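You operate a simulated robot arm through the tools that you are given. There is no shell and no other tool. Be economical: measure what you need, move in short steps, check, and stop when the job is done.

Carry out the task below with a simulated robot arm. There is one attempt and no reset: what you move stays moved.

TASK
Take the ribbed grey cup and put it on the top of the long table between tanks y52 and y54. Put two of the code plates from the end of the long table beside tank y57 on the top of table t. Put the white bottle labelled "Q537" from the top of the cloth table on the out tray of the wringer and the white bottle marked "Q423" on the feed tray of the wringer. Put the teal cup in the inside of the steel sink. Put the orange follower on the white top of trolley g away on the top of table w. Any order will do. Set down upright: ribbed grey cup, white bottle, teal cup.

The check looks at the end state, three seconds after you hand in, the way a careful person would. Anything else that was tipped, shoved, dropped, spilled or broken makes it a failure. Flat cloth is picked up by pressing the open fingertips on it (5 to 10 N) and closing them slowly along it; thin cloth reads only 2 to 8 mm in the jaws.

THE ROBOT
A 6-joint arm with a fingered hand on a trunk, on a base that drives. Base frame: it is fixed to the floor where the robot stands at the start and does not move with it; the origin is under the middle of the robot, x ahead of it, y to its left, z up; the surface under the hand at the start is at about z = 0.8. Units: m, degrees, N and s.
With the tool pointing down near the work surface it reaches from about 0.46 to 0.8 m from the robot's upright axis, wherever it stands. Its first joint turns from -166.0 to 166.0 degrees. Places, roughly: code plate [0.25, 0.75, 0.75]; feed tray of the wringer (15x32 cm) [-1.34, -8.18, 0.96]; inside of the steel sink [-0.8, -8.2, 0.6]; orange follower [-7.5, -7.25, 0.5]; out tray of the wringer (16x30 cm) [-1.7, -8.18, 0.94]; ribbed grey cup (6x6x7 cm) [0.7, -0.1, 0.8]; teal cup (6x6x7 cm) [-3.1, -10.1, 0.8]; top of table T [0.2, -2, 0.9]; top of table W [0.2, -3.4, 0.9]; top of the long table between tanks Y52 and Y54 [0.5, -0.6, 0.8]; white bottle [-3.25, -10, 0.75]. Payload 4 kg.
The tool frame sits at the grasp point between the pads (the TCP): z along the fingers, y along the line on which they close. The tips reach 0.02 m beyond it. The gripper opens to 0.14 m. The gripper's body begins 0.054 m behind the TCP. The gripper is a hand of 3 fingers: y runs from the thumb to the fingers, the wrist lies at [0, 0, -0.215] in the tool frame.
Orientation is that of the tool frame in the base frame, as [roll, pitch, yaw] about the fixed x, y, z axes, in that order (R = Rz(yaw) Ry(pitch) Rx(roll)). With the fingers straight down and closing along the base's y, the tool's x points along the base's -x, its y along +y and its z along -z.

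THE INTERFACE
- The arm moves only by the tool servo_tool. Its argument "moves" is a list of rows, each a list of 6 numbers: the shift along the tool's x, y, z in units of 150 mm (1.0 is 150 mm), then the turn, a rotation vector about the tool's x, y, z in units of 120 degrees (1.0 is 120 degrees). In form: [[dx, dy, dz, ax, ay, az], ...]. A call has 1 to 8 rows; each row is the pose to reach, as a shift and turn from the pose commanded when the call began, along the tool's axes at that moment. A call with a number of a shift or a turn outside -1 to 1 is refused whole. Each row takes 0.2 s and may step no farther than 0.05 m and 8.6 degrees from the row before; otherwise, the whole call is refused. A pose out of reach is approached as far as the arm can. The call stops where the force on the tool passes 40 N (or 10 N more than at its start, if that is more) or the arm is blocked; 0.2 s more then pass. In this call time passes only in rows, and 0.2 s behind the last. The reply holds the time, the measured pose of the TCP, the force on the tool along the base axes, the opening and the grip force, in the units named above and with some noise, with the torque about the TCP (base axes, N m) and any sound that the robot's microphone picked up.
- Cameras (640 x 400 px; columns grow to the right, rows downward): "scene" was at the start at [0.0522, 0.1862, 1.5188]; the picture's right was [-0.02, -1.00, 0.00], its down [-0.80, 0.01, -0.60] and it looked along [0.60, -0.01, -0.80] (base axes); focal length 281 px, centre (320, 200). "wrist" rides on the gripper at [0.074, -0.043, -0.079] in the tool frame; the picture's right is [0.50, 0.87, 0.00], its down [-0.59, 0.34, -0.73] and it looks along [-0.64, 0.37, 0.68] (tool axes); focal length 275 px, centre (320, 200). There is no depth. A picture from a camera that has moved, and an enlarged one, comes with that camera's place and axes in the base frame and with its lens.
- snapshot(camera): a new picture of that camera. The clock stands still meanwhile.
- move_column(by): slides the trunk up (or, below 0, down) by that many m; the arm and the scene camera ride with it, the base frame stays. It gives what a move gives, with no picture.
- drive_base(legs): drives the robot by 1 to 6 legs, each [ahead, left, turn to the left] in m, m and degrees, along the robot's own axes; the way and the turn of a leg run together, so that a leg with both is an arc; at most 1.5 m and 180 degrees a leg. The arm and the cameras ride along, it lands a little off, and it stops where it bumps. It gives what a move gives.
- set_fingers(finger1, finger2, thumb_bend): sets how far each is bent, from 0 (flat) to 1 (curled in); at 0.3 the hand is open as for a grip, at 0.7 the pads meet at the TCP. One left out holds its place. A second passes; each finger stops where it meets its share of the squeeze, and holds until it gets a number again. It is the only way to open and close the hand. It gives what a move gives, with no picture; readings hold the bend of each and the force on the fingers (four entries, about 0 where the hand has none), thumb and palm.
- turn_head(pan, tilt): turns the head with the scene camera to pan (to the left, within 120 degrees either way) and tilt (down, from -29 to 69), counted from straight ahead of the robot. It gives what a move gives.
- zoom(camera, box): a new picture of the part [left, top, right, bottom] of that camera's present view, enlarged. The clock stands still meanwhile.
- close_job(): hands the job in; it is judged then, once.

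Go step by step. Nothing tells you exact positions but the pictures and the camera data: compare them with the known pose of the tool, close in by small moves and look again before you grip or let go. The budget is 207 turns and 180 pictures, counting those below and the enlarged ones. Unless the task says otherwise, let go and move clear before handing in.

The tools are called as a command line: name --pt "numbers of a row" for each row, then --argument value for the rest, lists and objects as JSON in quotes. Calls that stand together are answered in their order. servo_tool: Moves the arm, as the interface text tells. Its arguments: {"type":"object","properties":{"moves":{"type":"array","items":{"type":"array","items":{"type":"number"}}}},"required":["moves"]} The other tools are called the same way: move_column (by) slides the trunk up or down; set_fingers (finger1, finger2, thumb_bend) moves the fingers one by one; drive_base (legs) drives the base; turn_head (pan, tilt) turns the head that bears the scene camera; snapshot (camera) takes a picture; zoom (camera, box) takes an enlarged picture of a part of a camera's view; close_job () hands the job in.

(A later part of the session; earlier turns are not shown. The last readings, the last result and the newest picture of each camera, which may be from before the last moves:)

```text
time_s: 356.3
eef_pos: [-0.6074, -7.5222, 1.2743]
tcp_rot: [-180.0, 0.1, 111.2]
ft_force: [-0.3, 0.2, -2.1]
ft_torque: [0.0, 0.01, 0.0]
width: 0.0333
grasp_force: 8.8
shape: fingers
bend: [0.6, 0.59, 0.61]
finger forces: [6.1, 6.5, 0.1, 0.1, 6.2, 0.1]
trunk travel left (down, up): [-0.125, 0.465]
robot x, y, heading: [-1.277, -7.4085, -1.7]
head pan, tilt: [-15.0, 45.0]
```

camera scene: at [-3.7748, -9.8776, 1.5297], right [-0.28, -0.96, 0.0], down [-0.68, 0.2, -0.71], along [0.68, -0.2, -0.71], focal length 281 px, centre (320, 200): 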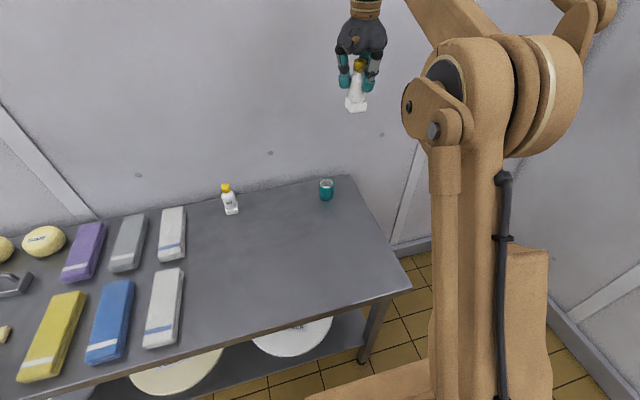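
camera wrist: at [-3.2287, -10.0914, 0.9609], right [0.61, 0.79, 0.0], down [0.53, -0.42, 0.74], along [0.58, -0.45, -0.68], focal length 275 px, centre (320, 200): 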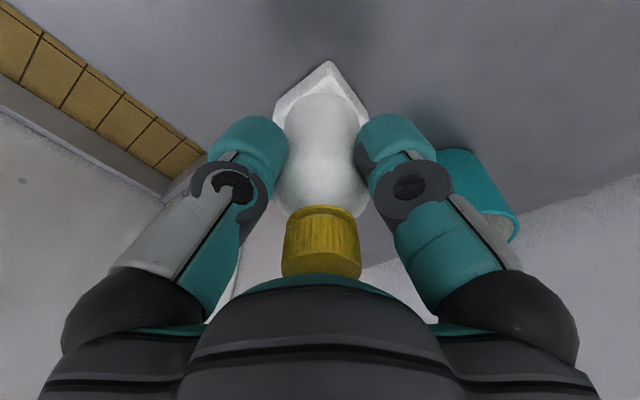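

drive_base --legs '[[0, 0, -88.3]]'

turn_head --pan -5 --tilt 48

snapshot --camera "scene"

snapshot --camera "wrist"

```text
time_s: 360.5
eef_pos: [-1.3671, -8.0823, 1.2735]
tcp_rot: [179.9, 0.1, 23.0]
ft_force: [-0.2, 0.8, -0.9]
ft_torque: [0.0, -0.01, 0.0]
width: 0.0333
grasp_force: 9.3
shape: fingers
bend: [0.6, 0.59, 0.61]
finger forces: [6.2, 6.5, 0.0, 0.1, 5.6, 0.0]
trunk travel left (down, up): [-0.125, 0.465]
robot x, y, heading: [-1.2771, -7.4046, -90.1]
head pan, tilt: [-15.0, 45.0]
```

```text
time_s: 361.2
eef_pos: [-1.367, -8.0829, 1.2741]
tcp_rot: [179.9, 0.1, 22.8]
ft_force: [0.2, 0.8, -1.3]
ft_torque: [-0.01, 0.02, 0.02]
width: 0.0329
grasp_force: 9.0
shape: fingers
bend: [0.6, 0.59, 0.61]
finger forces: [6.2, 6.6, 0.1, 0.0, 5.6, 0.1]
trunk travel left (down, up): [-0.125, 0.465]
robot x, y, heading: [-1.2796, -7.4113, -90.1]
head pan, tilt: [-5.0, 48.0]
```

```text
76 pictures are left
camera scene: at [-1.0957, -7.4731, 1.5255], right [-1.0, 0.09, 0.0], down [0.07, 0.74, -0.67], along [-0.06, -0.67, -0.74], focal length 281 px, centre (320, 200)
```

scene: 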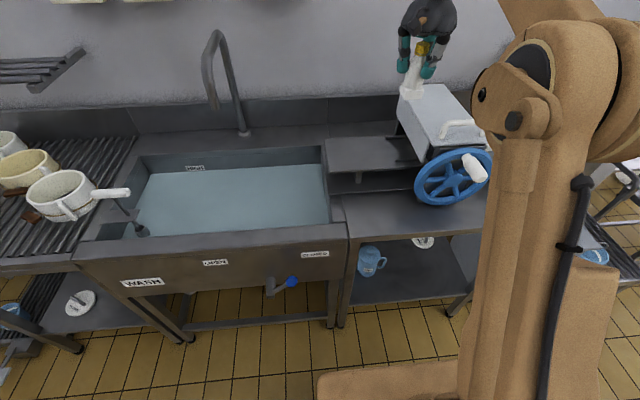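

```text
75 pictures are left
camera wrist: at [-1.3152, -8.0143, 1.3517], right [0.8, -0.6, 0.0], down [-0.41, -0.54, 0.74], along [-0.44, -0.59, -0.68], focal length 275 px, centre (320, 200)
```

wrist: 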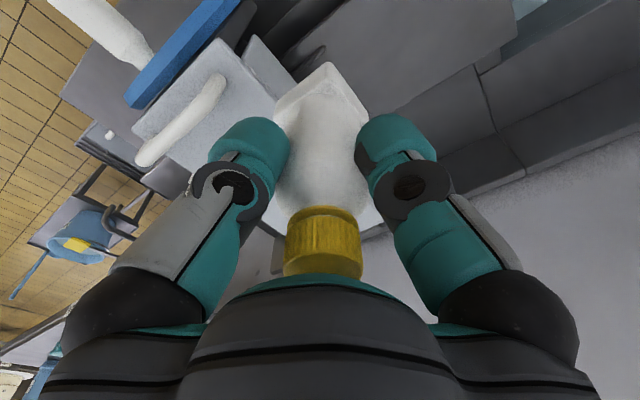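

The feed tray surface spans x -1.18 to -1.43 and y -8.10 to -8.27. I'll drive 0.12 m closer and move above (-1.29, -8.185).

drive_base --legs '[[0.12, 0, 0]]'

servo_tool --pt "0.26 0.04 0 0 0 0" --pt "0.52 0.09 0 0 0 0"

snapshot --camera "scene"

snapshot --camera "wrist"

```text
time_s: 362.4
eef_pos: [-1.3674, -8.2016, 1.2727]
tcp_rot: [180.0, 0.2, 23.0]
ft_force: [-0.2, -0.2, -1.4]
ft_torque: [0.01, -0.03, 0.03]
width: 0.0333
grasp_force: 9.0
shape: fingers
bend: [0.6, 0.59, 0.61]
finger forces: [6.2, 6.5, 0.0, 0.0, 5.6, 0.0]
trunk travel left (down, up): [-0.125, 0.465]
robot x, y, heading: [-1.2768, -7.5349, -90.0]
head pan, tilt: [-5.0, 48.0]
```

```text
time_s: 363.0
eef_pos: [-1.2904, -8.1803, 1.2738]
tcp_rot: [179.9, 0.2, 23.0]
ft_force: [1.0, -0.5, -1.3]
ft_torque: [0.0, 0.02, 0.0]
width: 0.033
grasp_force: 9.7
shape: fingers
bend: [0.6, 0.59, 0.61]
finger forces: [6.2, 6.6, 0.1, 0.0, 5.6, 0.1]
trunk travel left (down, up): [-0.125, 0.465]
robot x, y, heading: [-1.2775, -7.5289, -90.4]
head pan, tilt: [-5.0, 48.0]
```

```text
74 pictures are left
camera scene: at [-1.0953, -7.5913, 1.5254], right [-1.0, 0.09, 0.0], down [0.07, 0.74, -0.67], along [-0.06, -0.67, -0.74], focal length 281 px, centre (320, 200)
```

scene: 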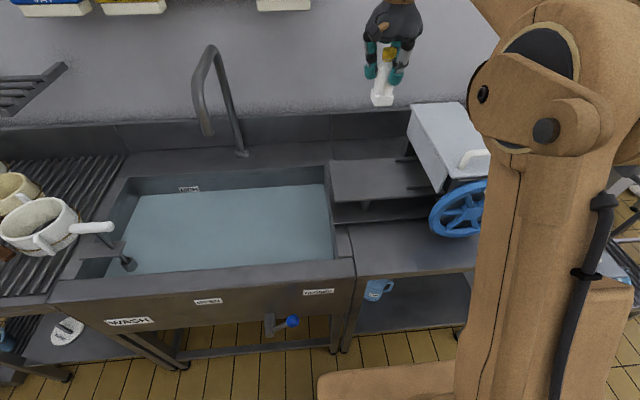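

```text
73 pictures are left
camera wrist: at [-1.2382, -8.1124, 1.351], right [0.8, -0.6, 0.0], down [-0.41, -0.54, 0.74], along [-0.44, -0.59, -0.68], focal length 275 px, centre (320, 200)
```

wrist: 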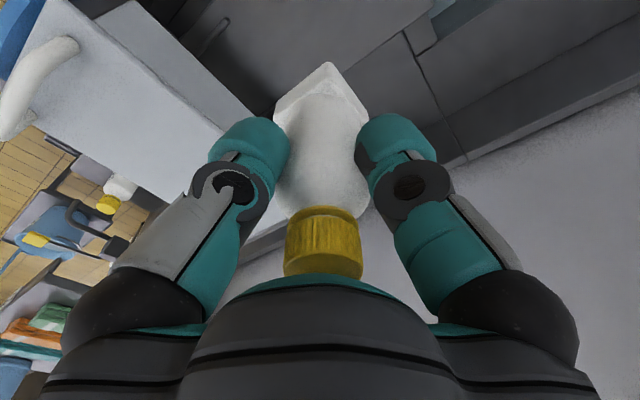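

The tray position is confirmed. I'll descend to just above it.

servo_tool --pt "0 0 0.3 0 0 0" --pt "0 0 0.6 0 0 0" --pt "0 0 0.9 0 0 0"

servo_tool --pt "0 0 0.25 0 0 0" --pt "0 0 0.45 0 0 0"

zoom --camera "scene" --box '[300, 60, 540, 240]'

zoom --camera "wrist" --box '[160, 0, 480, 200]'

```text
time_s: 363.8
eef_pos: [-1.2913, -8.1823, 1.1384]
tcp_rot: [180.0, 0.1, 23.0]
ft_force: [0.7, 0.8, -1.9]
ft_torque: [0.01, 0.02, -0.02]
width: 0.0332
grasp_force: 9.2
shape: fingers
bend: [0.6, 0.59, 0.61]
finger forces: [6.2, 6.5, 0.0, 0.0, 5.5, 0.1]
trunk travel left (down, up): [-0.125, 0.465]
robot x, y, heading: [-1.279, -7.5319, -90.1]
head pan, tilt: [-5.0, 48.0]
```

```text
time_s: 364.4
eef_pos: [-1.2894, -8.1838, 1.0718]
tcp_rot: [-179.9, 0.2, 23.0]
ft_force: [-1.0, -0.1, -1.2]
ft_torque: [0.04, 0.01, -0.03]
width: 0.033
grasp_force: 8.7
shape: fingers
bend: [0.6, 0.59, 0.61]
finger forces: [6.3, 6.6, 0.0, 0.0, 5.5, 0.0]
trunk travel left (down, up): [-0.125, 0.465]
robot x, y, heading: [-1.2757, -7.5261, -90.1]
head pan, tilt: [-5.0, 48.0]
```

```text
2.22 times, centred on (420, 150) of scene
camera zoom: at [-1.096, -7.5922, 1.5255], right [-1.0, 0.09, 0.0], down [0.07, 0.74, -0.67], along [-0.06, -0.67, -0.74], focal length 624 px, centre (98, 311)
```

zoom: 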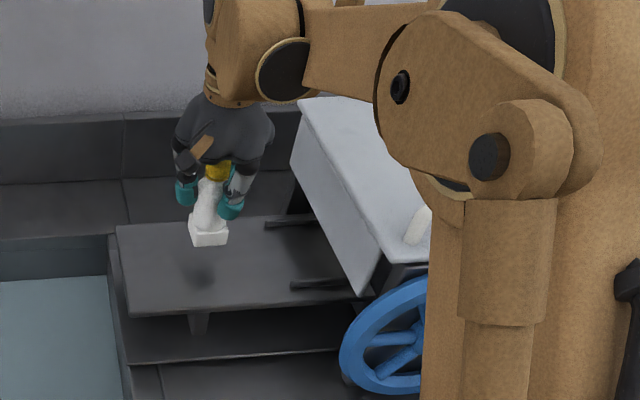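

```text
2.00 times, centred on (320, 100) of wrist
camera zoom: at [-1.2375, -8.1161, 1.1495], right [0.8, -0.6, 0.0], down [-0.41, -0.54, 0.74], along [-0.44, -0.59, -0.68], focal length 551 px, centre (320, 400)
```

zoom: 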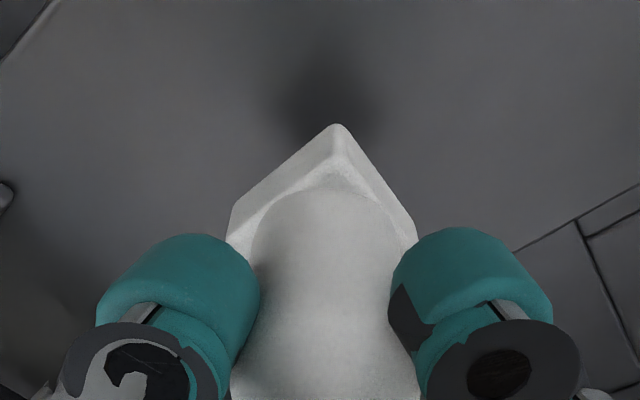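

servo_tool --pt "0 0 0.05 0 0 0" --pt "0 0 0.1 0 0 0"

servo_tool --pt "0 0 0.02 0 0 0" --pt "0 0 0.04 0 0 0"

zoom --camera "wrist" --box '[160, 0, 480, 200]'

servo_tool --pt "0 0 0.015 0 0 0" --pt "0 0 0.025 0 0 0"

```text
time_s: 365.0
eef_pos: [-1.2898, -8.1841, 1.056]
tcp_rot: [179.9, 0.2, 23.1]
ft_force: [0.7, -0.4, -2.0]
ft_torque: [-0.01, -0.01, 0.0]
width: 0.0334
grasp_force: 9.2
shape: fingers
bend: [0.6, 0.59, 0.61]
finger forces: [6.3, 6.4, 0.0, 0.0, 5.5, 0.0]
trunk travel left (down, up): [-0.125, 0.465]
robot x, y, heading: [-1.2787, -7.5287, -90.2]
head pan, tilt: [-5.0, 48.0]
```

```text
time_s: 365.6
eef_pos: [-1.2908, -8.1839, 1.0495]
tcp_rot: [180.0, 0.2, 23.0]
ft_force: [0.4, -1.1, -2.1]
ft_torque: [0.02, 0.01, 0.0]
width: 0.033
grasp_force: 8.6
shape: fingers
bend: [0.6, 0.59, 0.61]
finger forces: [6.3, 6.5, 0.0, 0.0, 5.5, 0.0]
trunk travel left (down, up): [-0.125, 0.465]
robot x, y, heading: [-1.2777, -7.529, -90.2]
head pan, tilt: [-5.0, 48.0]
```

```text
2.00 times, centred on (320, 100) of wrist
camera zoom: at [-1.2385, -8.1158, 1.1282], right [0.8, -0.6, 0.0], down [-0.41, -0.54, 0.74], along [-0.44, -0.59, -0.68], focal length 551 px, centre (320, 400)
```

zoom: 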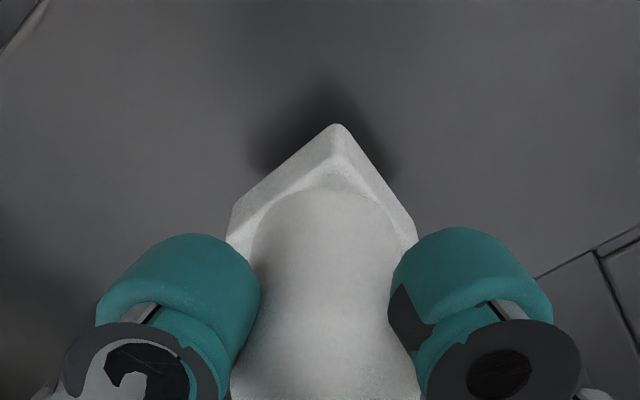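

```text
time_s: 366.2
eef_pos: [-1.291, -8.1825, 1.0447]
tcp_rot: [179.9, 0.3, 23.0]
ft_force: [0.4, 0.0, -1.7]
ft_torque: [0.0, 0.01, 0.01]
width: 0.0334
grasp_force: 9.5
shape: fingers
bend: [0.6, 0.59, 0.61]
finger forces: [6.3, 6.4, 0.0, 0.1, 5.5, 0.0]
trunk travel left (down, up): [-0.125, 0.465]
robot x, y, heading: [-1.2756, -7.5285, -90.3]
head pan, tilt: [-5.0, 48.0]
```

servo_tool --pt "0 0 0.013 0 0 0" --pt "0 0 0.024 0 0 0"

servo_tool --pt "0 0 0.012 0 0 0"

servo_tool --pt "0 0 0.012 0 0 0"

zoom --camera "wrist" --box '[160, 0, 480, 200]'

```text
time_s: 366.8
eef_pos: [-1.291, -8.1828, 1.042]
tcp_rot: [179.8, 0.2, 23.1]
ft_force: [-0.3, 0.0, -1.9]
ft_torque: [0.03, -0.01, -0.05]
width: 0.0332
grasp_force: 8.9
shape: fingers
bend: [0.6, 0.59, 0.61]
finger forces: [6.3, 6.5, 0.1, 0.1, 5.4, 0.0]
trunk travel left (down, up): [-0.125, 0.465]
robot x, y, heading: [-1.2814, -7.5311, -90.4]
head pan, tilt: [-5.0, 48.0]
```

```text
time_s: 367.2
eef_pos: [-1.2915, -8.1843, 1.04]
tcp_rot: [179.9, 0.2, 23.0]
ft_force: [0.8, 0.1, -1.3]
ft_torque: [-0.05, -0.06, -0.01]
width: 0.0331
grasp_force: 8.8
shape: fingers
bend: [0.6, 0.59, 0.61]
finger forces: [6.4, 6.5, 0.0, 0.0, 5.5, 0.0]
trunk travel left (down, up): [-0.125, 0.465]
robot x, y, heading: [-1.2731, -7.5301, -90.1]
head pan, tilt: [-5.0, 48.0]
```

```text
time_s: 367.6
eef_pos: [-1.2915, -8.1834, 1.0379]
tcp_rot: [180.0, 0.3, 23.0]
ft_force: [0.4, -0.2, -1.1]
ft_torque: [0.0, 0.0, -0.01]
width: 0.0332
grasp_force: 9.4
shape: fingers
bend: [0.6, 0.59, 0.61]
finger forces: [6.3, 6.5, 0.1, 0.0, 5.6, 0.0]
trunk travel left (down, up): [-0.125, 0.465]
robot x, y, heading: [-1.2761, -7.5273, -90.3]
head pan, tilt: [-5.0, 48.0]
```

```text
2.00 times, centred on (320, 100) of wrist
camera zoom: at [-1.2393, -8.1161, 1.1166], right [0.8, -0.6, 0.0], down [-0.41, -0.54, 0.74], along [-0.44, -0.59, -0.68], focal length 551 px, centre (320, 400)
```

zoom: 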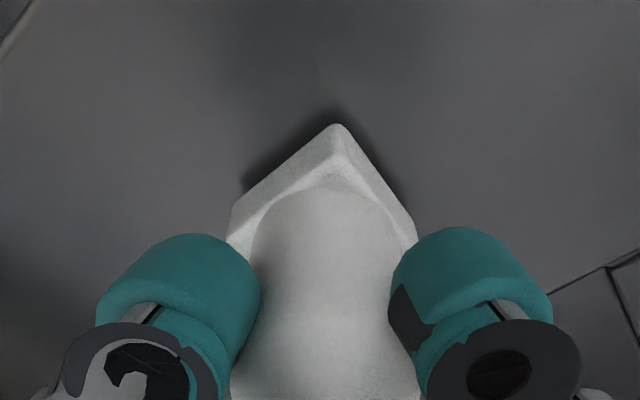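

Still a few millimetres of shadow gap, so I'll continue.

servo_tool --pt "0 0 0.012 0 0 0" --pt "0 0 0.022 0 0 0"

servo_tool --pt "0 0 0.012 0 0 0" --pt "0 0 0.018 0 0 0"

servo_tool --pt "0 0 0.01 0 0 0" --pt "0 0 0.015 0 0 0"

```text
time_s: 368.2
eef_pos: [-1.2897, -8.1836, 1.0347]
tcp_rot: [179.9, 0.3, 23.0]
ft_force: [0.6, 0.4, -2.5]
ft_torque: [0.02, 0.02, 0.02]
width: 0.0334
grasp_force: 9.3
shape: fingers
bend: [0.6, 0.59, 0.61]
finger forces: [6.3, 6.5, 0.1, 0.1, 5.5, 0.0]
trunk travel left (down, up): [-0.125, 0.465]
robot x, y, heading: [-1.2752, -7.5326, -90.3]
head pan, tilt: [-5.0, 48.0]
```

```text
time_s: 368.8
eef_pos: [-1.2902, -8.1826, 1.0315]
tcp_rot: [179.9, 0.2, 23.0]
ft_force: [0.1, -0.5, -1.5]
ft_torque: [0.02, 0.01, 0.03]
width: 0.0331
grasp_force: 9.4
shape: fingers
bend: [0.6, 0.59, 0.61]
finger forces: [6.2, 6.6, 0.1, 0.1, 5.5, 0.0]
trunk travel left (down, up): [-0.125, 0.465]
robot x, y, heading: [-1.2727, -7.5318, -90.2]
head pan, tilt: [-5.0, 48.0]
```

```text
time_s: 369.4
eef_pos: [-1.2892, -8.184, 1.0314]
tcp_rot: [179.9, 0.1, 23.0]
ft_force: [0.2, -4.0, 8.8]
ft_torque: [-0.09, 0.03, -0.01]
width: 0.0332
grasp_force: 11.1
shape: fingers
bend: [0.6, 0.59, 0.62]
finger forces: [7.5, 8.4, 0.0, 0.0, 6.1, 0.0]
trunk travel left (down, up): [-0.125, 0.465]
robot x, y, heading: [-1.277, -7.5301, -90.0]
head pan, tilt: [-5.0, 48.0]
```

Contact. I'll release and rise.

set_fingers --finger1 0.52 --finger2 0.52 --thumb_bend 0.52

set_fingers --finger1 0.4 --finger2 0.4 --thumb_bend 0.4

servo_tool --pt "0 0 -0.15 0 0 0" --pt "0 0 -0.4 0 0 0" --pt "0 0 -0.7 0 0 0" --pt "0 0 -1 0 0 0"

servo_tool --pt "0 0 -0.33 0 0 0" --pt "0 0 -0.6 0 0 0"

snapshot --camera "wrist"

snapshot --camera "scene"

```text
time_s: 370.4
eef_pos: [-1.2901, -8.1832, 1.0302]
tcp_rot: [179.8, 0.2, 22.9]
ft_force: [0.5, -0.4, 0.6]
ft_torque: [-0.01, 0.01, 0.02]
width: 0.0572
grasp_force: 0.1
shape: fingers
bend: [0.52, 0.52, 0.52]
finger forces: [0.0, 0.0, 0.0, 0.1, 0.0, 0.0]
trunk travel left (down, up): [-0.125, 0.465]
robot x, y, heading: [-1.2792, -7.5284, -89.9]
head pan, tilt: [-5.0, 48.0]
```

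```text
time_s: 371.4
eef_pos: [-1.29, -8.183, 1.0316]
tcp_rot: [179.8, 0.2, 23.0]
ft_force: [-0.3, 0.4, -0.7]
ft_torque: [-0.01, 0.01, 0.0]
width: 0.0949
grasp_force: 0.1
shape: fingers
bend: [0.4, 0.4, 0.4]
finger forces: [0.1, 0.0, 0.0, 0.1, 0.0, 0.1]
trunk travel left (down, up): [-0.125, 0.465]
robot x, y, heading: [-1.2778, -7.5301, -90.2]
head pan, tilt: [-5.0, 48.0]
```

```text
time_s: 372.4
eef_pos: [-1.2898, -8.1832, 1.1793]
tcp_rot: [179.9, 0.2, 23.0]
ft_force: [0.5, -0.4, -0.2]
ft_torque: [-0.01, 0.01, 0.0]
width: 0.0944
grasp_force: 0.0
shape: fingers
bend: [0.4, 0.4, 0.4]
finger forces: [0.0, 0.0, 0.0, 0.0, 0.0, 0.0]
trunk travel left (down, up): [-0.125, 0.465]
robot x, y, heading: [-1.278, -7.5293, -90.4]
head pan, tilt: [-5.0, 48.0]
```

```text
time_s: 373.0
eef_pos: [-1.2887, -8.1816, 1.2702]
tcp_rot: [179.9, 0.2, 23.0]
ft_force: [0.5, -0.1, 0.1]
ft_torque: [0.0, -0.01, -0.03]
width: 0.0947
grasp_force: 0.0
shape: fingers
bend: [0.4, 0.4, 0.4]
finger forces: [0.0, 0.0, 0.1, 0.0, 0.1, 0.1]
trunk travel left (down, up): [-0.125, 0.465]
robot x, y, heading: [-1.2789, -7.5272, -90.3]
head pan, tilt: [-5.0, 48.0]
```

```text
68 pictures are left
camera wrist: at [-1.237, -8.1129, 1.3485], right [0.8, -0.6, 0.0], down [-0.41, -0.54, 0.74], along [-0.44, -0.59, -0.68], focal length 275 px, centre (320, 200)
```

wrist: 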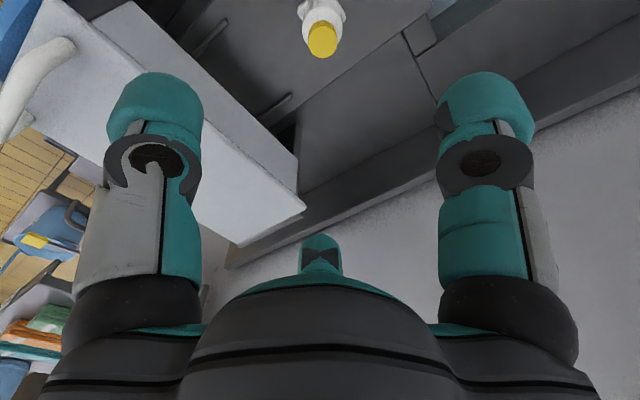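

```text
67 pictures are left
camera scene: at [-1.096, -7.5915, 1.5255], right [-1.0, 0.09, 0.0], down [0.07, 0.74, -0.67], along [-0.06, -0.67, -0.74], focal length 281 px, centre (320, 200)
```

scene: 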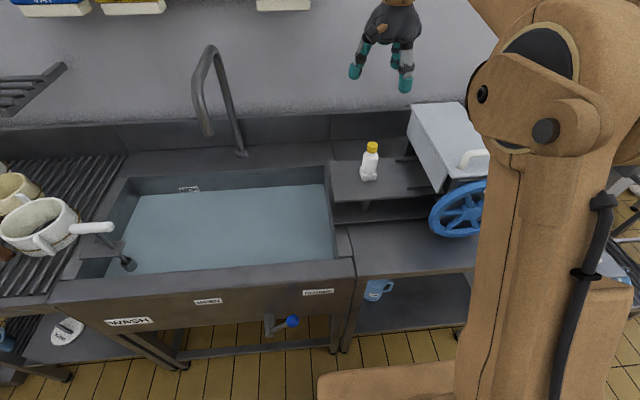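

Bottle standing on the feed tray. I'll take a quick look for the label, then go and get the teal cup.

zoom --camera "scene" --box '[330, 130, 410, 190]'

drive_base --legs '[[-0.15, 0, 0], [0, 0, 90], [-1.5, 0, 0], [-1.5, 0, 0], [0, -1.4, 0], [0, -1.3, 0]]'

turn_head --pan 0 --tilt 40

snapshot --camera "scene"

```text
6.67 times, centred on (370, 160) of scene
camera zoom: at [-1.096, -7.5915, 1.5255], right [-1.0, 0.09, 0.0], down [0.07, 0.74, -0.67], along [-0.06, -0.67, -0.74], focal length 1872 px, centre (-13, 467)
```

zoom: 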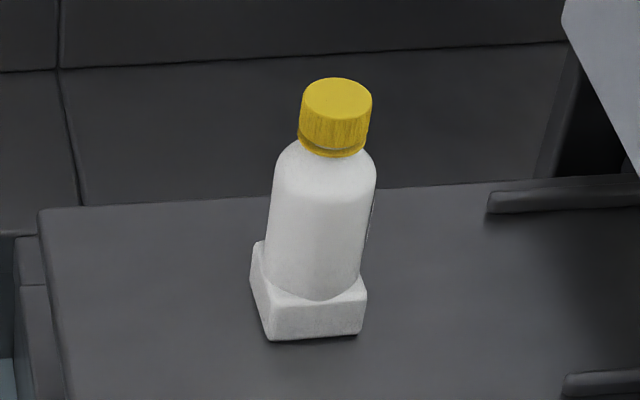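

```text
time_s: 404.9
eef_pos: [-3.6246, -10.0245, 1.2703]
tcp_rot: [179.9, 0.0, 113.8]
ft_force: [-0.4, 0.3, 0.9]
ft_torque: [0.0, -0.06, -0.01]
width: 0.0946
grasp_force: 0.1
shape: fingers
bend: [0.4, 0.4, 0.4]
finger forces: [0.0, 0.0, 0.0, 0.0, 0.0, 0.0]
trunk travel left (down, up): [-0.125, 0.465]
robot x, y, heading: [-4.2782, -10.0205, 0.7]
head pan, tilt: [-5.0, 48.0]
```

```text
time_s: 405.6
eef_pos: [-3.6248, -10.0245, 1.2702]
tcp_rot: [179.9, 0.3, 113.8]
ft_force: [-0.8, -0.4, -0.6]
ft_torque: [-0.02, -0.02, 0.01]
width: 0.095
grasp_force: 0.1
shape: fingers
bend: [0.4, 0.4, 0.4]
finger forces: [0.1, 0.0, 0.0, 0.0, 0.0, 0.1]
trunk travel left (down, up): [-0.125, 0.465]
robot x, y, heading: [-4.2746, -10.0237, 0.6]
head pan, tilt: [0.0, 40.0]
```

```text
65 pictures are left
camera scene: at [-4.2152, -9.8336, 1.5369], right [0.01, -1.0, 0.0], down [-0.64, -0.01, -0.77], along [0.77, 0.01, -0.64], focal length 281 px, centre (320, 200)
```

scene: 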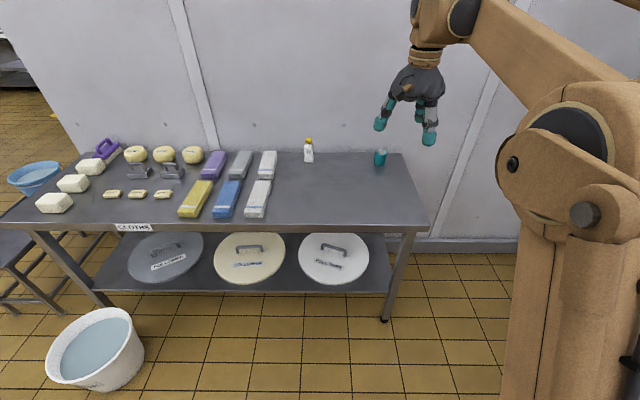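

I'll drive up to the table.

drive_base --legs '[[0.45, -0.03, 0]]'

snapshot --camera "wrist"

turn_head --pan -15 --tilt 45

snapshot --camera "scene"

```text
time_s: 408.3
eef_pos: [-3.1725, -10.0517, 1.2701]
tcp_rot: [-179.9, 0.1, 113.7]
ft_force: [0.3, 0.6, 0.1]
ft_torque: [0.04, -0.03, -0.01]
width: 0.0945
grasp_force: 0.0
shape: fingers
bend: [0.4, 0.4, 0.4]
finger forces: [0.0, 0.0, 0.0, 0.0, 0.0, 0.0]
trunk travel left (down, up): [-0.125, 0.465]
robot x, y, heading: [-3.8248, -10.0489, 0.6]
head pan, tilt: [0.0, 40.0]
```

```text
64 pictures are left
camera wrist: at [-3.2418, -10.001, 1.3475], right [0.59, 0.81, 0.0], down [0.55, -0.4, 0.74], along [0.59, -0.44, -0.68], focal length 275 px, centre (320, 200)
```

wrist: 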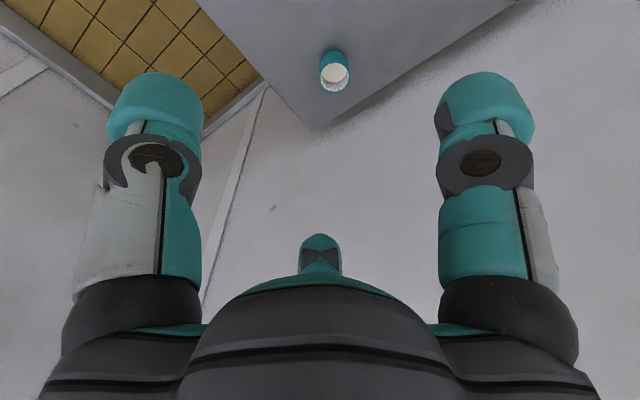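

```text
time_s: 409.1
eef_pos: [-3.1731, -10.0516, 1.2698]
tcp_rot: [179.9, 0.3, 113.6]
ft_force: [0.5, -0.4, 0.2]
ft_torque: [0.02, -0.02, 0.0]
width: 0.0946
grasp_force: 0.1
shape: fingers
bend: [0.4, 0.4, 0.4]
finger forces: [0.0, 0.1, 0.1, 0.0, 0.0, 0.0]
trunk travel left (down, up): [-0.125, 0.465]
robot x, y, heading: [-3.8252, -10.0466, 0.5]
head pan, tilt: [-15.0, 45.0]
```

```text
63 pictures are left
camera scene: at [-3.7698, -9.8801, 1.5297], right [-0.25, -0.97, 0.0], down [-0.68, 0.18, -0.71], along [0.68, -0.18, -0.71], focal length 281 px, centre (320, 200)
```

scene: 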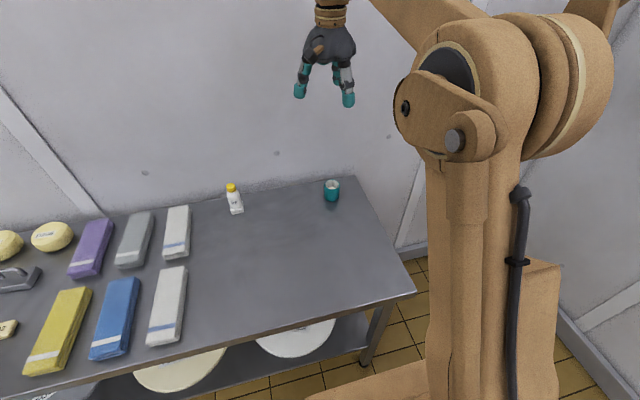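

The cup is at (-3.068, -10.101). I'll move over it and descend.

servo_tool --pt "-0.2 0.17 0 0 0 0" --pt "-0.4 0.34 0 0 0 0" --pt "-0.58 0.51 0 0 0 0" --pt "-0.58 0.51 0.33 0 0 0" --pt "-0.58 0.51 0.66 0 0 0" --pt "-0.58 0.51 0.99 0 0 0"

servo_tool --pt "0 0 0.33 0 0 0" --pt "0 0 0.66 0 0 0" --pt "0 0 0.9 0 0 0"

snapshot --camera "wrist"

```text
time_s: 410.5
eef_pos: [-3.067, -10.1027, 1.1194]
tcp_rot: [180.0, 0.1, 113.7]
ft_force: [-0.3, 0.1, 0.1]
ft_torque: [-0.02, -0.03, -0.01]
width: 0.0945
grasp_force: 0.2
shape: fingers
bend: [0.4, 0.4, 0.4]
finger forces: [0.1, 0.1, 0.0, 0.1, 0.1, 0.0]
out of reach, approached as far as the arm can: row 3
trunk travel left (down, up): [-0.125, 0.465]
robot x, y, heading: [-3.8292, -10.0489, 0.5]
head pan, tilt: [-15.0, 45.0]
```

```text
time_s: 411.3
eef_pos: [-3.0692, -10.1034, 0.985]
tcp_rot: [179.9, 0.2, 113.8]
ft_force: [-0.6, 0.5, 0.1]
ft_torque: [0.01, 0.01, -0.05]
width: 0.0949
grasp_force: 0.0
shape: fingers
bend: [0.4, 0.4, 0.4]
finger forces: [0.0, 0.0, 0.0, 0.1, 0.1, 0.2]
trunk travel left (down, up): [-0.125, 0.465]
robot x, y, heading: [-3.8252, -10.0488, 0.5]
head pan, tilt: [-15.0, 45.0]
```

```text
62 pictures are left
camera wrist: at [-3.1387, -10.0534, 1.0626], right [0.59, 0.81, 0.0], down [0.55, -0.4, 0.74], along [0.59, -0.44, -0.68], focal length 275 px, centre (320, 200)
```

wrist: 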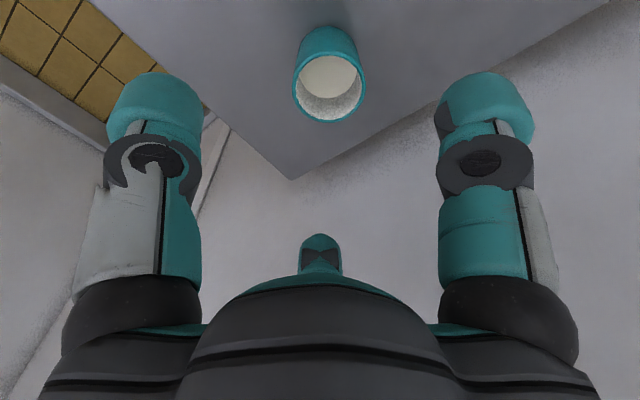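

Centred. I'll descend to grip height and close.

servo_tool --pt "0.01 0.02 0.3 0 0 0" --pt "0.01 0.02 0.6 0 0 0" --pt "0.01 0.02 0.92 0 0 0"

set_fingers --finger1 0.5 --finger2 0.5 --thumb_bend 0.5

set_fingers --finger1 0.59 --finger2 0.59 --thumb_bend 0.59

servo_tool --pt "0 0 -0.1 0 0 0" --pt "0 0 -0.4 0 0 0" --pt "0 0 -0.7 0 0 0" --pt "0 0 -1 0 0 0"

snapshot --camera "wrist"

```text
time_s: 412.1
eef_pos: [-3.0672, -10.1004, 0.8483]
tcp_rot: [179.8, 0.2, 113.7]
ft_force: [-0.7, 0.4, 0.1]
ft_torque: [-0.03, -0.02, 0.0]
width: 0.0949
grasp_force: 0.0
shape: fingers
bend: [0.4, 0.4, 0.4]
finger forces: [0.0, 0.0, 0.0, 0.0, 0.0, 0.0]
trunk travel left (down, up): [-0.125, 0.465]
robot x, y, heading: [-3.8248, -10.0451, 0.3]
head pan, tilt: [-15.0, 45.0]
```

```text
time_s: 413.1
eef_pos: [-3.0668, -10.1009, 0.8506]
tcp_rot: [179.9, 0.2, 113.7]
ft_force: [0.1, 0.0, 0.1]
ft_torque: [-0.01, 0.06, -0.01]
width: 0.0639
grasp_force: 0.0
shape: fingers
bend: [0.5, 0.5, 0.5]
finger forces: [0.0, 0.1, 0.1, 0.1, 0.1, 0.1]
trunk travel left (down, up): [-0.125, 0.465]
robot x, y, heading: [-3.8235, -10.0498, 0.4]
head pan, tilt: [-15.0, 45.0]
```

```text
time_s: 414.1
eef_pos: [-3.0672, -10.0996, 0.8501]
tcp_rot: [179.9, 0.1, 113.7]
ft_force: [-0.5, -0.3, -0.6]
ft_torque: [-0.01, -0.01, 0.0]
width: 0.0445
grasp_force: 6.2
shape: fingers
bend: [0.56, 0.56, 0.57]
finger forces: [4.3, 4.5, 0.0, 0.0, 3.7, 0.0]
trunk travel left (down, up): [-0.125, 0.465]
robot x, y, heading: [-3.8249, -10.0458, 0.5]
head pan, tilt: [-15.0, 45.0]
```

```text
time_s: 415.1
eef_pos: [-3.0686, -10.0987, 0.9999]
tcp_rot: [179.9, 0.2, 113.7]
ft_force: [0.6, -0.3, -1.6]
ft_torque: [0.0, 0.02, 0.0]
width: 0.0441
grasp_force: 6.0
shape: fingers
bend: [0.56, 0.56, 0.57]
finger forces: [4.3, 4.7, 0.0, 0.0, 3.5, 0.0]
trunk travel left (down, up): [-0.125, 0.465]
robot x, y, heading: [-3.8243, -10.0501, 0.5]
head pan, tilt: [-15.0, 45.0]
```

```text
61 pictures are left
camera wrist: at [-3.1369, -10.0489, 1.0786], right [0.59, 0.81, 0.0], down [0.54, -0.4, 0.74], along [0.59, -0.44, -0.68], focal length 275 px, centre (320, 200)
```

wrist: 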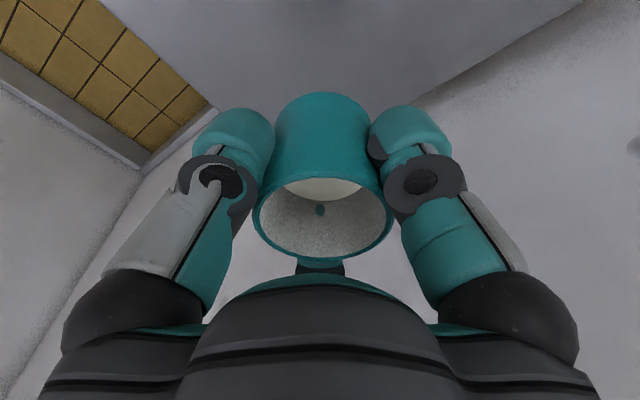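

The teal cup is held. I'll raise and retract, then drive to the sink, staying to the side of the faucet spout (tip near (-0.88, -8.16, 1.14)).

servo_tool --pt "0.1 -0.22 -0.2 0 0 0" --pt "0.2 -0.44 -0.4 0 0 0" --pt "0.3 -0.66 -0.6 0 0 0" --pt "0.32 -0.73 -0.9 0 0 0"

servo_tool --pt "0 0 -0.3 0 0 0" --pt "0 0 -0.6 0 0 0" --pt "0 0 -0.9 0 0 0"

drive_base --legs '[[-0.45, 0, 0], [0, 1.4, 0], [0, 1.25, 0], [1.5, 0, 0], [1.5, 0, 0], [0.4, 0, 0]]'

```text
time_s: 416.1
eef_pos: [-3.1859, -10.0989, 1.1356]
tcp_rot: [179.9, 0.2, 113.5]
ft_force: [0.0, 0.3, -1.1]
ft_torque: [0.0, -0.01, 0.01]
width: 0.0444
grasp_force: 6.0
shape: fingers
bend: [0.56, 0.56, 0.57]
finger forces: [4.4, 4.7, 0.1, 0.0, 3.5, 0.1]
trunk travel left (down, up): [-0.125, 0.465]
robot x, y, heading: [-3.8254, -10.0453, 0.5]
head pan, tilt: [-15.0, 45.0]
```

```text
time_s: 416.9
eef_pos: [-3.1869, -10.0988, 1.2654]
tcp_rot: [179.9, 0.2, 113.7]
ft_force: [0.3, -0.5, -0.1]
ft_torque: [0.01, -0.02, -0.02]
width: 0.0443
grasp_force: 6.5
shape: fingers
bend: [0.56, 0.56, 0.57]
finger forces: [4.3, 4.7, 0.0, 0.1, 3.5, 0.0]
trunk travel left (down, up): [-0.125, 0.465]
robot x, y, heading: [-3.8247, -10.0484, 0.3]
head pan, tilt: [-15.0, 45.0]
```

```text
time_s: 448.2
eef_pos: [-0.2232, -7.4642, 1.2659]
tcp_rot: [180.0, 0.2, 113.1]
ft_force: [0.6, 0.2, -1.6]
ft_torque: [-0.01, -0.01, -0.01]
width: 0.0444
grasp_force: 5.7
shape: fingers
bend: [0.56, 0.56, 0.57]
finger forces: [4.2, 4.5, 0.0, 0.1, 3.4, 0.0]
trunk travel left (down, up): [-0.125, 0.465]
robot x, y, heading: [-0.8634, -7.4053, 0.0]
head pan, tilt: [-15.0, 45.0]
```

I'll step back a little and turn to face the sink.

drive_base --legs '[[0, 0.12, 0], [0, 0, -90]]'

turn_head --pan 0 --tilt 45

snapshot --camera "scene"

```text
time_s: 453.2
eef_pos: [-0.9214, -7.9246, 1.2658]
tcp_rot: [179.9, 0.3, 23.2]
ft_force: [-0.5, 0.9, -1.4]
ft_torque: [-0.01, 0.0, 0.01]
width: 0.044
grasp_force: 6.5
shape: fingers
bend: [0.56, 0.56, 0.58]
finger forces: [4.2, 4.5, 0.1, 0.0, 3.0, 0.1]
trunk travel left (down, up): [-0.125, 0.465]
robot x, y, heading: [-0.866, -7.2872, -89.8]
head pan, tilt: [-15.0, 45.0]
```

```text
time_s: 454.0
eef_pos: [-0.9211, -7.9249, 1.2665]
tcp_rot: [179.9, 0.2, 23.1]
ft_force: [-0.2, 0.0, -0.9]
ft_torque: [0.02, 0.0, 0.0]
width: 0.0442
grasp_force: 6.0
shape: fingers
bend: [0.56, 0.56, 0.58]
finger forces: [4.2, 4.4, 0.0, 0.0, 3.0, 0.1]
trunk travel left (down, up): [-0.125, 0.465]
robot x, y, heading: [-0.8626, -7.2859, -90.3]
head pan, tilt: [0.0, 45.0]
```

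```text
60 pictures are left
camera scene: at [-0.6748, -7.3504, 1.5297], right [-1.0, 0.0, 0.0], down [0.0, 0.71, -0.71], along [0.0, -0.71, -0.71], focal length 281 px, centre (320, 200)
```

scene: 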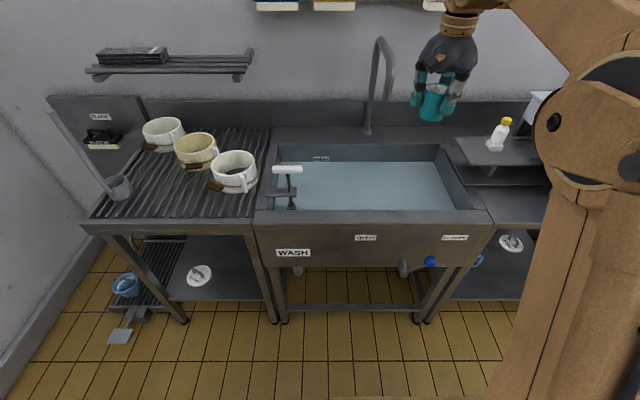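

The faucet spout is near x = -0.885, so I'll aim right of it at (-1.045, -8.11). I'll shift the hand first, then drive in.

servo_tool --pt "-0.25 -0.11 0 0 0 0" --pt "-0.5 -0.22 0 0 0 0" --pt "-0.76 -0.32 0 0 0 0"

drive_base --legs '[[0.19, 0, 0]]'

move_column --by 0.1

snapshot --camera "scene"

snapshot --camera "wrist"

```text
time_s: 454.8
eef_pos: [-1.046, -7.9252, 1.2664]
tcp_rot: [179.9, 0.1, 23.2]
ft_force: [-0.1, 0.4, -1.4]
ft_torque: [-0.03, -0.01, 0.02]
width: 0.0441
grasp_force: 5.7
shape: fingers
bend: [0.56, 0.56, 0.58]
finger forces: [4.3, 4.3, 0.1, 0.0, 3.0, 0.0]
trunk travel left (down, up): [-0.125, 0.465]
robot x, y, heading: [-0.8563, -7.2872, -90.1]
head pan, tilt: [0.0, 45.0]
```

```text
time_s: 456.4
eef_pos: [-1.0446, -8.1185, 1.2661]
tcp_rot: [180.0, 0.1, 23.3]
ft_force: [0.7, -0.1, -1.1]
ft_torque: [0.01, 0.0, -0.02]
width: 0.0441
grasp_force: 5.2
shape: fingers
bend: [0.56, 0.56, 0.58]
finger forces: [4.4, 4.4, 0.0, 0.0, 3.0, 0.1]
trunk travel left (down, up): [-0.125, 0.465]
robot x, y, heading: [-0.863, -7.4794, -90.1]
head pan, tilt: [0.0, 45.0]
```

```text
time_s: 457.7
eef_pos: [-1.0431, -8.1174, 1.3663]
tcp_rot: [179.9, 0.2, 23.2]
ft_force: [-0.2, 0.9, -0.6]
ft_torque: [0.0, -0.01, -0.01]
width: 0.0437
grasp_force: 5.9
shape: fingers
bend: [0.56, 0.56, 0.58]
finger forces: [4.3, 4.4, 0.0, 0.0, 3.0, 0.0]
trunk travel left (down, up): [-0.225, 0.365]
robot x, y, heading: [-0.8617, -7.4784, -89.8]
head pan, tilt: [0.0, 45.0]
```

```text
59 pictures are left
camera scene: at [-0.6749, -7.5433, 1.6296], right [-1.0, 0.0, 0.0], down [0.0, 0.71, -0.71], along [0.0, -0.71, -0.71], focal length 281 px, centre (320, 200)
```

scene: 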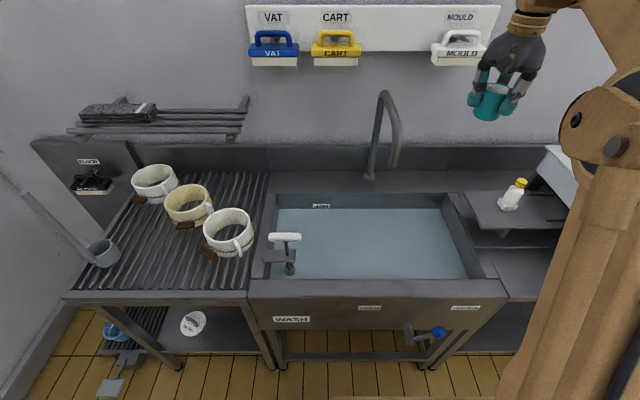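

```text
58 pictures are left
camera wrist: at [-0.9925, -8.0494, 1.4445], right [0.8, -0.6, 0.0], down [-0.41, -0.54, 0.74], along [-0.44, -0.59, -0.68], focal length 275 px, centre (320, 200)
```

wrist: 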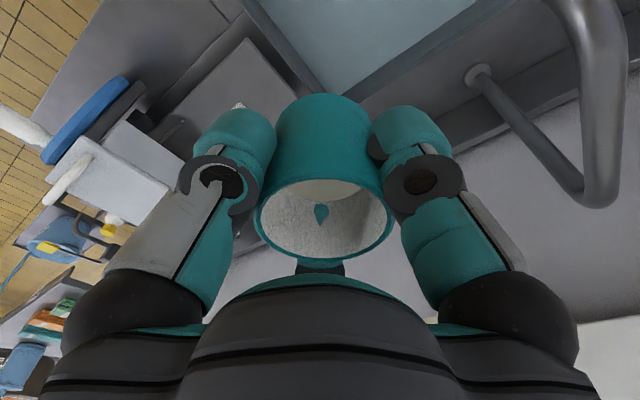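

The target is inside the cavity with room on all sides. I'll descend in stages past the spout.

servo_tool --pt "0 0 0.3 0 0 0" --pt "0 0 0.6 0 0 0" --pt "0 0 0.9 0 0 0"

servo_tool --pt "0 0 0.3 0 0 0" --pt "0 0 0.6 0 0 0" --pt "0 0 0.9 0 0 0"

snapshot --camera "scene"

snapshot --camera "wrist"

```text
time_s: 458.5
eef_pos: [-1.0427, -8.1201, 1.2328]
tcp_rot: [-180.0, 0.0, 23.2]
ft_force: [0.0, 0.2, -0.8]
ft_torque: [-0.01, 0.01, -0.02]
width: 0.0441
grasp_force: 6.2
shape: fingers
bend: [0.56, 0.56, 0.58]
finger forces: [4.2, 4.4, 0.1, 0.0, 3.0, 0.1]
trunk travel left (down, up): [-0.225, 0.365]
robot x, y, heading: [-0.8631, -7.48, -89.8]
head pan, tilt: [0.0, 45.0]
```

```text
time_s: 459.3
eef_pos: [-1.0458, -8.12, 1.0969]
tcp_rot: [179.9, 0.1, 23.2]
ft_force: [0.7, 0.0, -1.0]
ft_torque: [0.04, 0.03, -0.02]
width: 0.0439
grasp_force: 6.0
shape: fingers
bend: [0.56, 0.56, 0.58]
finger forces: [4.3, 4.5, 0.0, 0.0, 2.8, 0.0]
trunk travel left (down, up): [-0.225, 0.365]
robot x, y, heading: [-0.8643, -7.4779, -90.1]
head pan, tilt: [0.0, 45.0]
```

```text
57 pictures are left
camera scene: at [-0.6752, -7.5442, 1.6297], right [-1.0, 0.0, 0.0], down [0.0, 0.71, -0.71], along [0.0, -0.71, -0.71], focal length 281 px, centre (320, 200)
```

scene: 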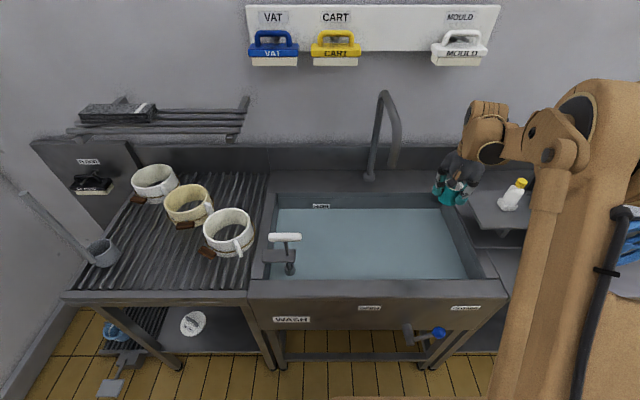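

```text
56 pictures are left
camera wrist: at [-0.9937, -8.0521, 1.1745], right [0.8, -0.6, 0.0], down [-0.41, -0.54, 0.74], along [-0.44, -0.59, -0.68], focal length 275 px, centre (320, 200)
```

wrist: 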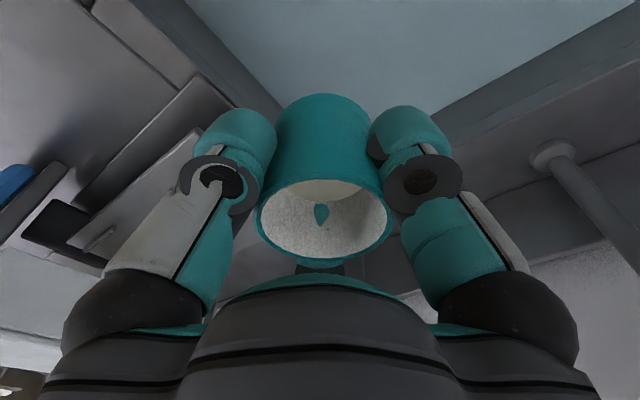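

servo_tool --pt "0 0 0.3 0 0 0" --pt "0 0 0.6 0 0 0" --pt "0 0 0.9 0 0 0"

snapshot --camera "scene"

snapshot --camera "wrist"

```text
time_s: 460.1
eef_pos: [-1.0439, -8.1208, 0.9604]
tcp_rot: [180.0, 0.1, 23.2]
ft_force: [0.3, -0.6, -1.2]
ft_torque: [0.0, -0.01, 0.04]
width: 0.0439
grasp_force: 5.8
shape: fingers
bend: [0.56, 0.56, 0.58]
finger forces: [4.1, 4.5, 0.0, 0.0, 2.9, 0.0]
trunk travel left (down, up): [-0.225, 0.365]
robot x, y, heading: [-0.8638, -7.4803, -89.9]
head pan, tilt: [0.0, 45.0]
```

```text
55 pictures are left
camera scene: at [-0.6752, -7.5444, 1.6297], right [-1.0, 0.0, 0.0], down [0.0, 0.71, -0.71], along [0.0, -0.71, -0.71], focal length 281 px, centre (320, 200)
```

scene: 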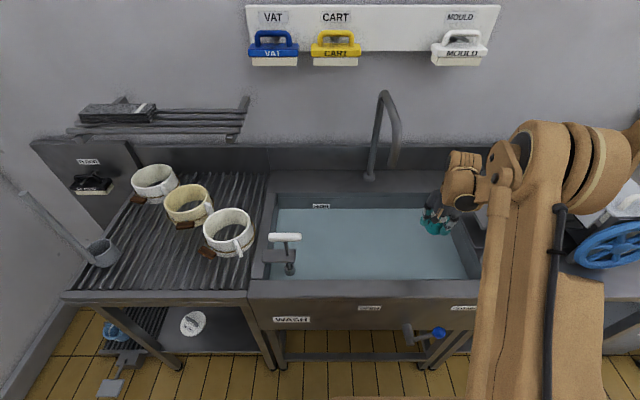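

```text
54 pictures are left
camera wrist: at [-0.9927, -8.0527, 1.0387], right [0.8, -0.6, 0.0], down [-0.41, -0.54, 0.74], along [-0.44, -0.59, -0.68], focal length 275 px, centre (320, 200)
```

wrist: 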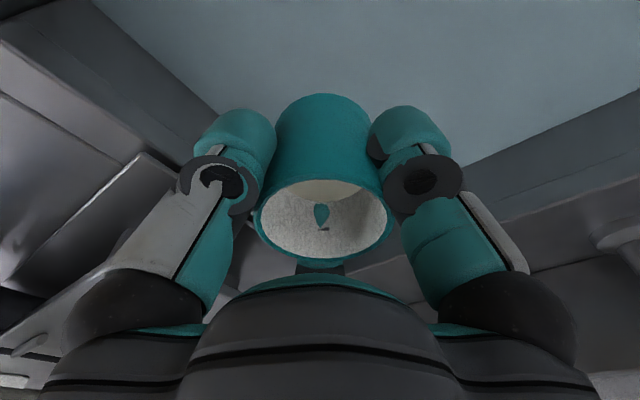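

The elbow model puts it well clear (at y about -7.8, high). I'll lower the column back 0.1 m, which brings the cup down towards the water, then continue.

move_column --by -0.1

servo_tool --pt "0 0 0.15 0 0 0" --pt "0 0 0.3 0 0 0" --pt "0 0 0.45 0 0 0" --pt "0 0 0.6 0 0 0"

snapshot --camera "scene"

snapshot --camera "wrist"

```text
time_s: 461.4
eef_pos: [-1.0446, -8.1191, 0.8623]
tcp_rot: [179.9, 0.3, 23.3]
ft_force: [1.0, 0.2, -1.0]
ft_torque: [0.0, 0.0, 0.01]
width: 0.0438
grasp_force: 5.5
shape: fingers
bend: [0.56, 0.56, 0.58]
finger forces: [4.1, 4.4, 0.0, 0.0, 2.9, 0.0]
trunk travel left (down, up): [-0.125, 0.465]
robot x, y, heading: [-0.8632, -7.482, -90.1]
head pan, tilt: [0.0, 45.0]
```

```text
time_s: 462.4
eef_pos: [-1.044, -8.1209, 0.7721]
tcp_rot: [180.0, 0.2, 23.2]
ft_force: [0.6, -0.2, -0.1]
ft_torque: [0.0, -0.01, 0.0]
width: 0.044
grasp_force: 6.0
shape: fingers
bend: [0.56, 0.56, 0.58]
finger forces: [4.1, 4.3, 0.1, 0.1, 2.7, 0.1]
trunk travel left (down, up): [-0.125, 0.465]
robot x, y, heading: [-0.8638, -7.4811, -90.2]
head pan, tilt: [0.0, 45.0]
```

```text
53 pictures are left
camera scene: at [-0.675, -7.5435, 1.5297], right [-1.0, 0.0, 0.0], down [0.0, 0.71, -0.71], along [0.0, -0.71, -0.71], focal length 281 px, centre (320, 200)
```

scene: 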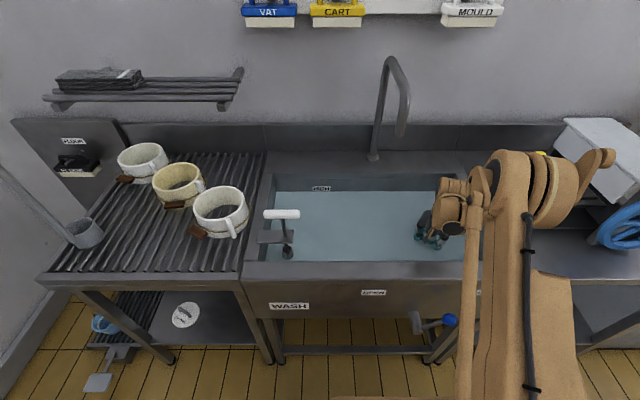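

```text
52 pictures are left
camera wrist: at [-0.9918, -8.0521, 0.8495], right [0.8, -0.6, 0.0], down [-0.41, -0.54, 0.74], along [-0.44, -0.59, -0.68], focal length 275 px, centre (320, 200)
```

wrist: 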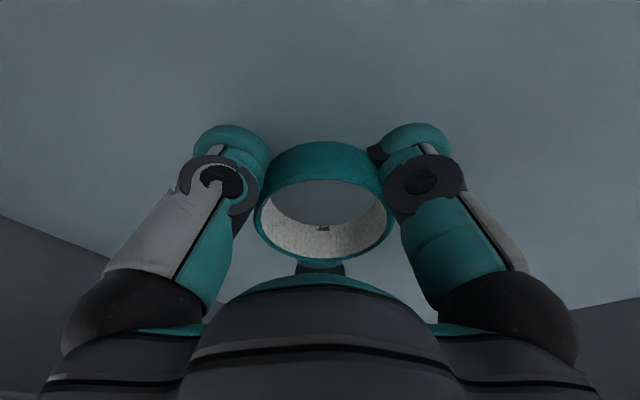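

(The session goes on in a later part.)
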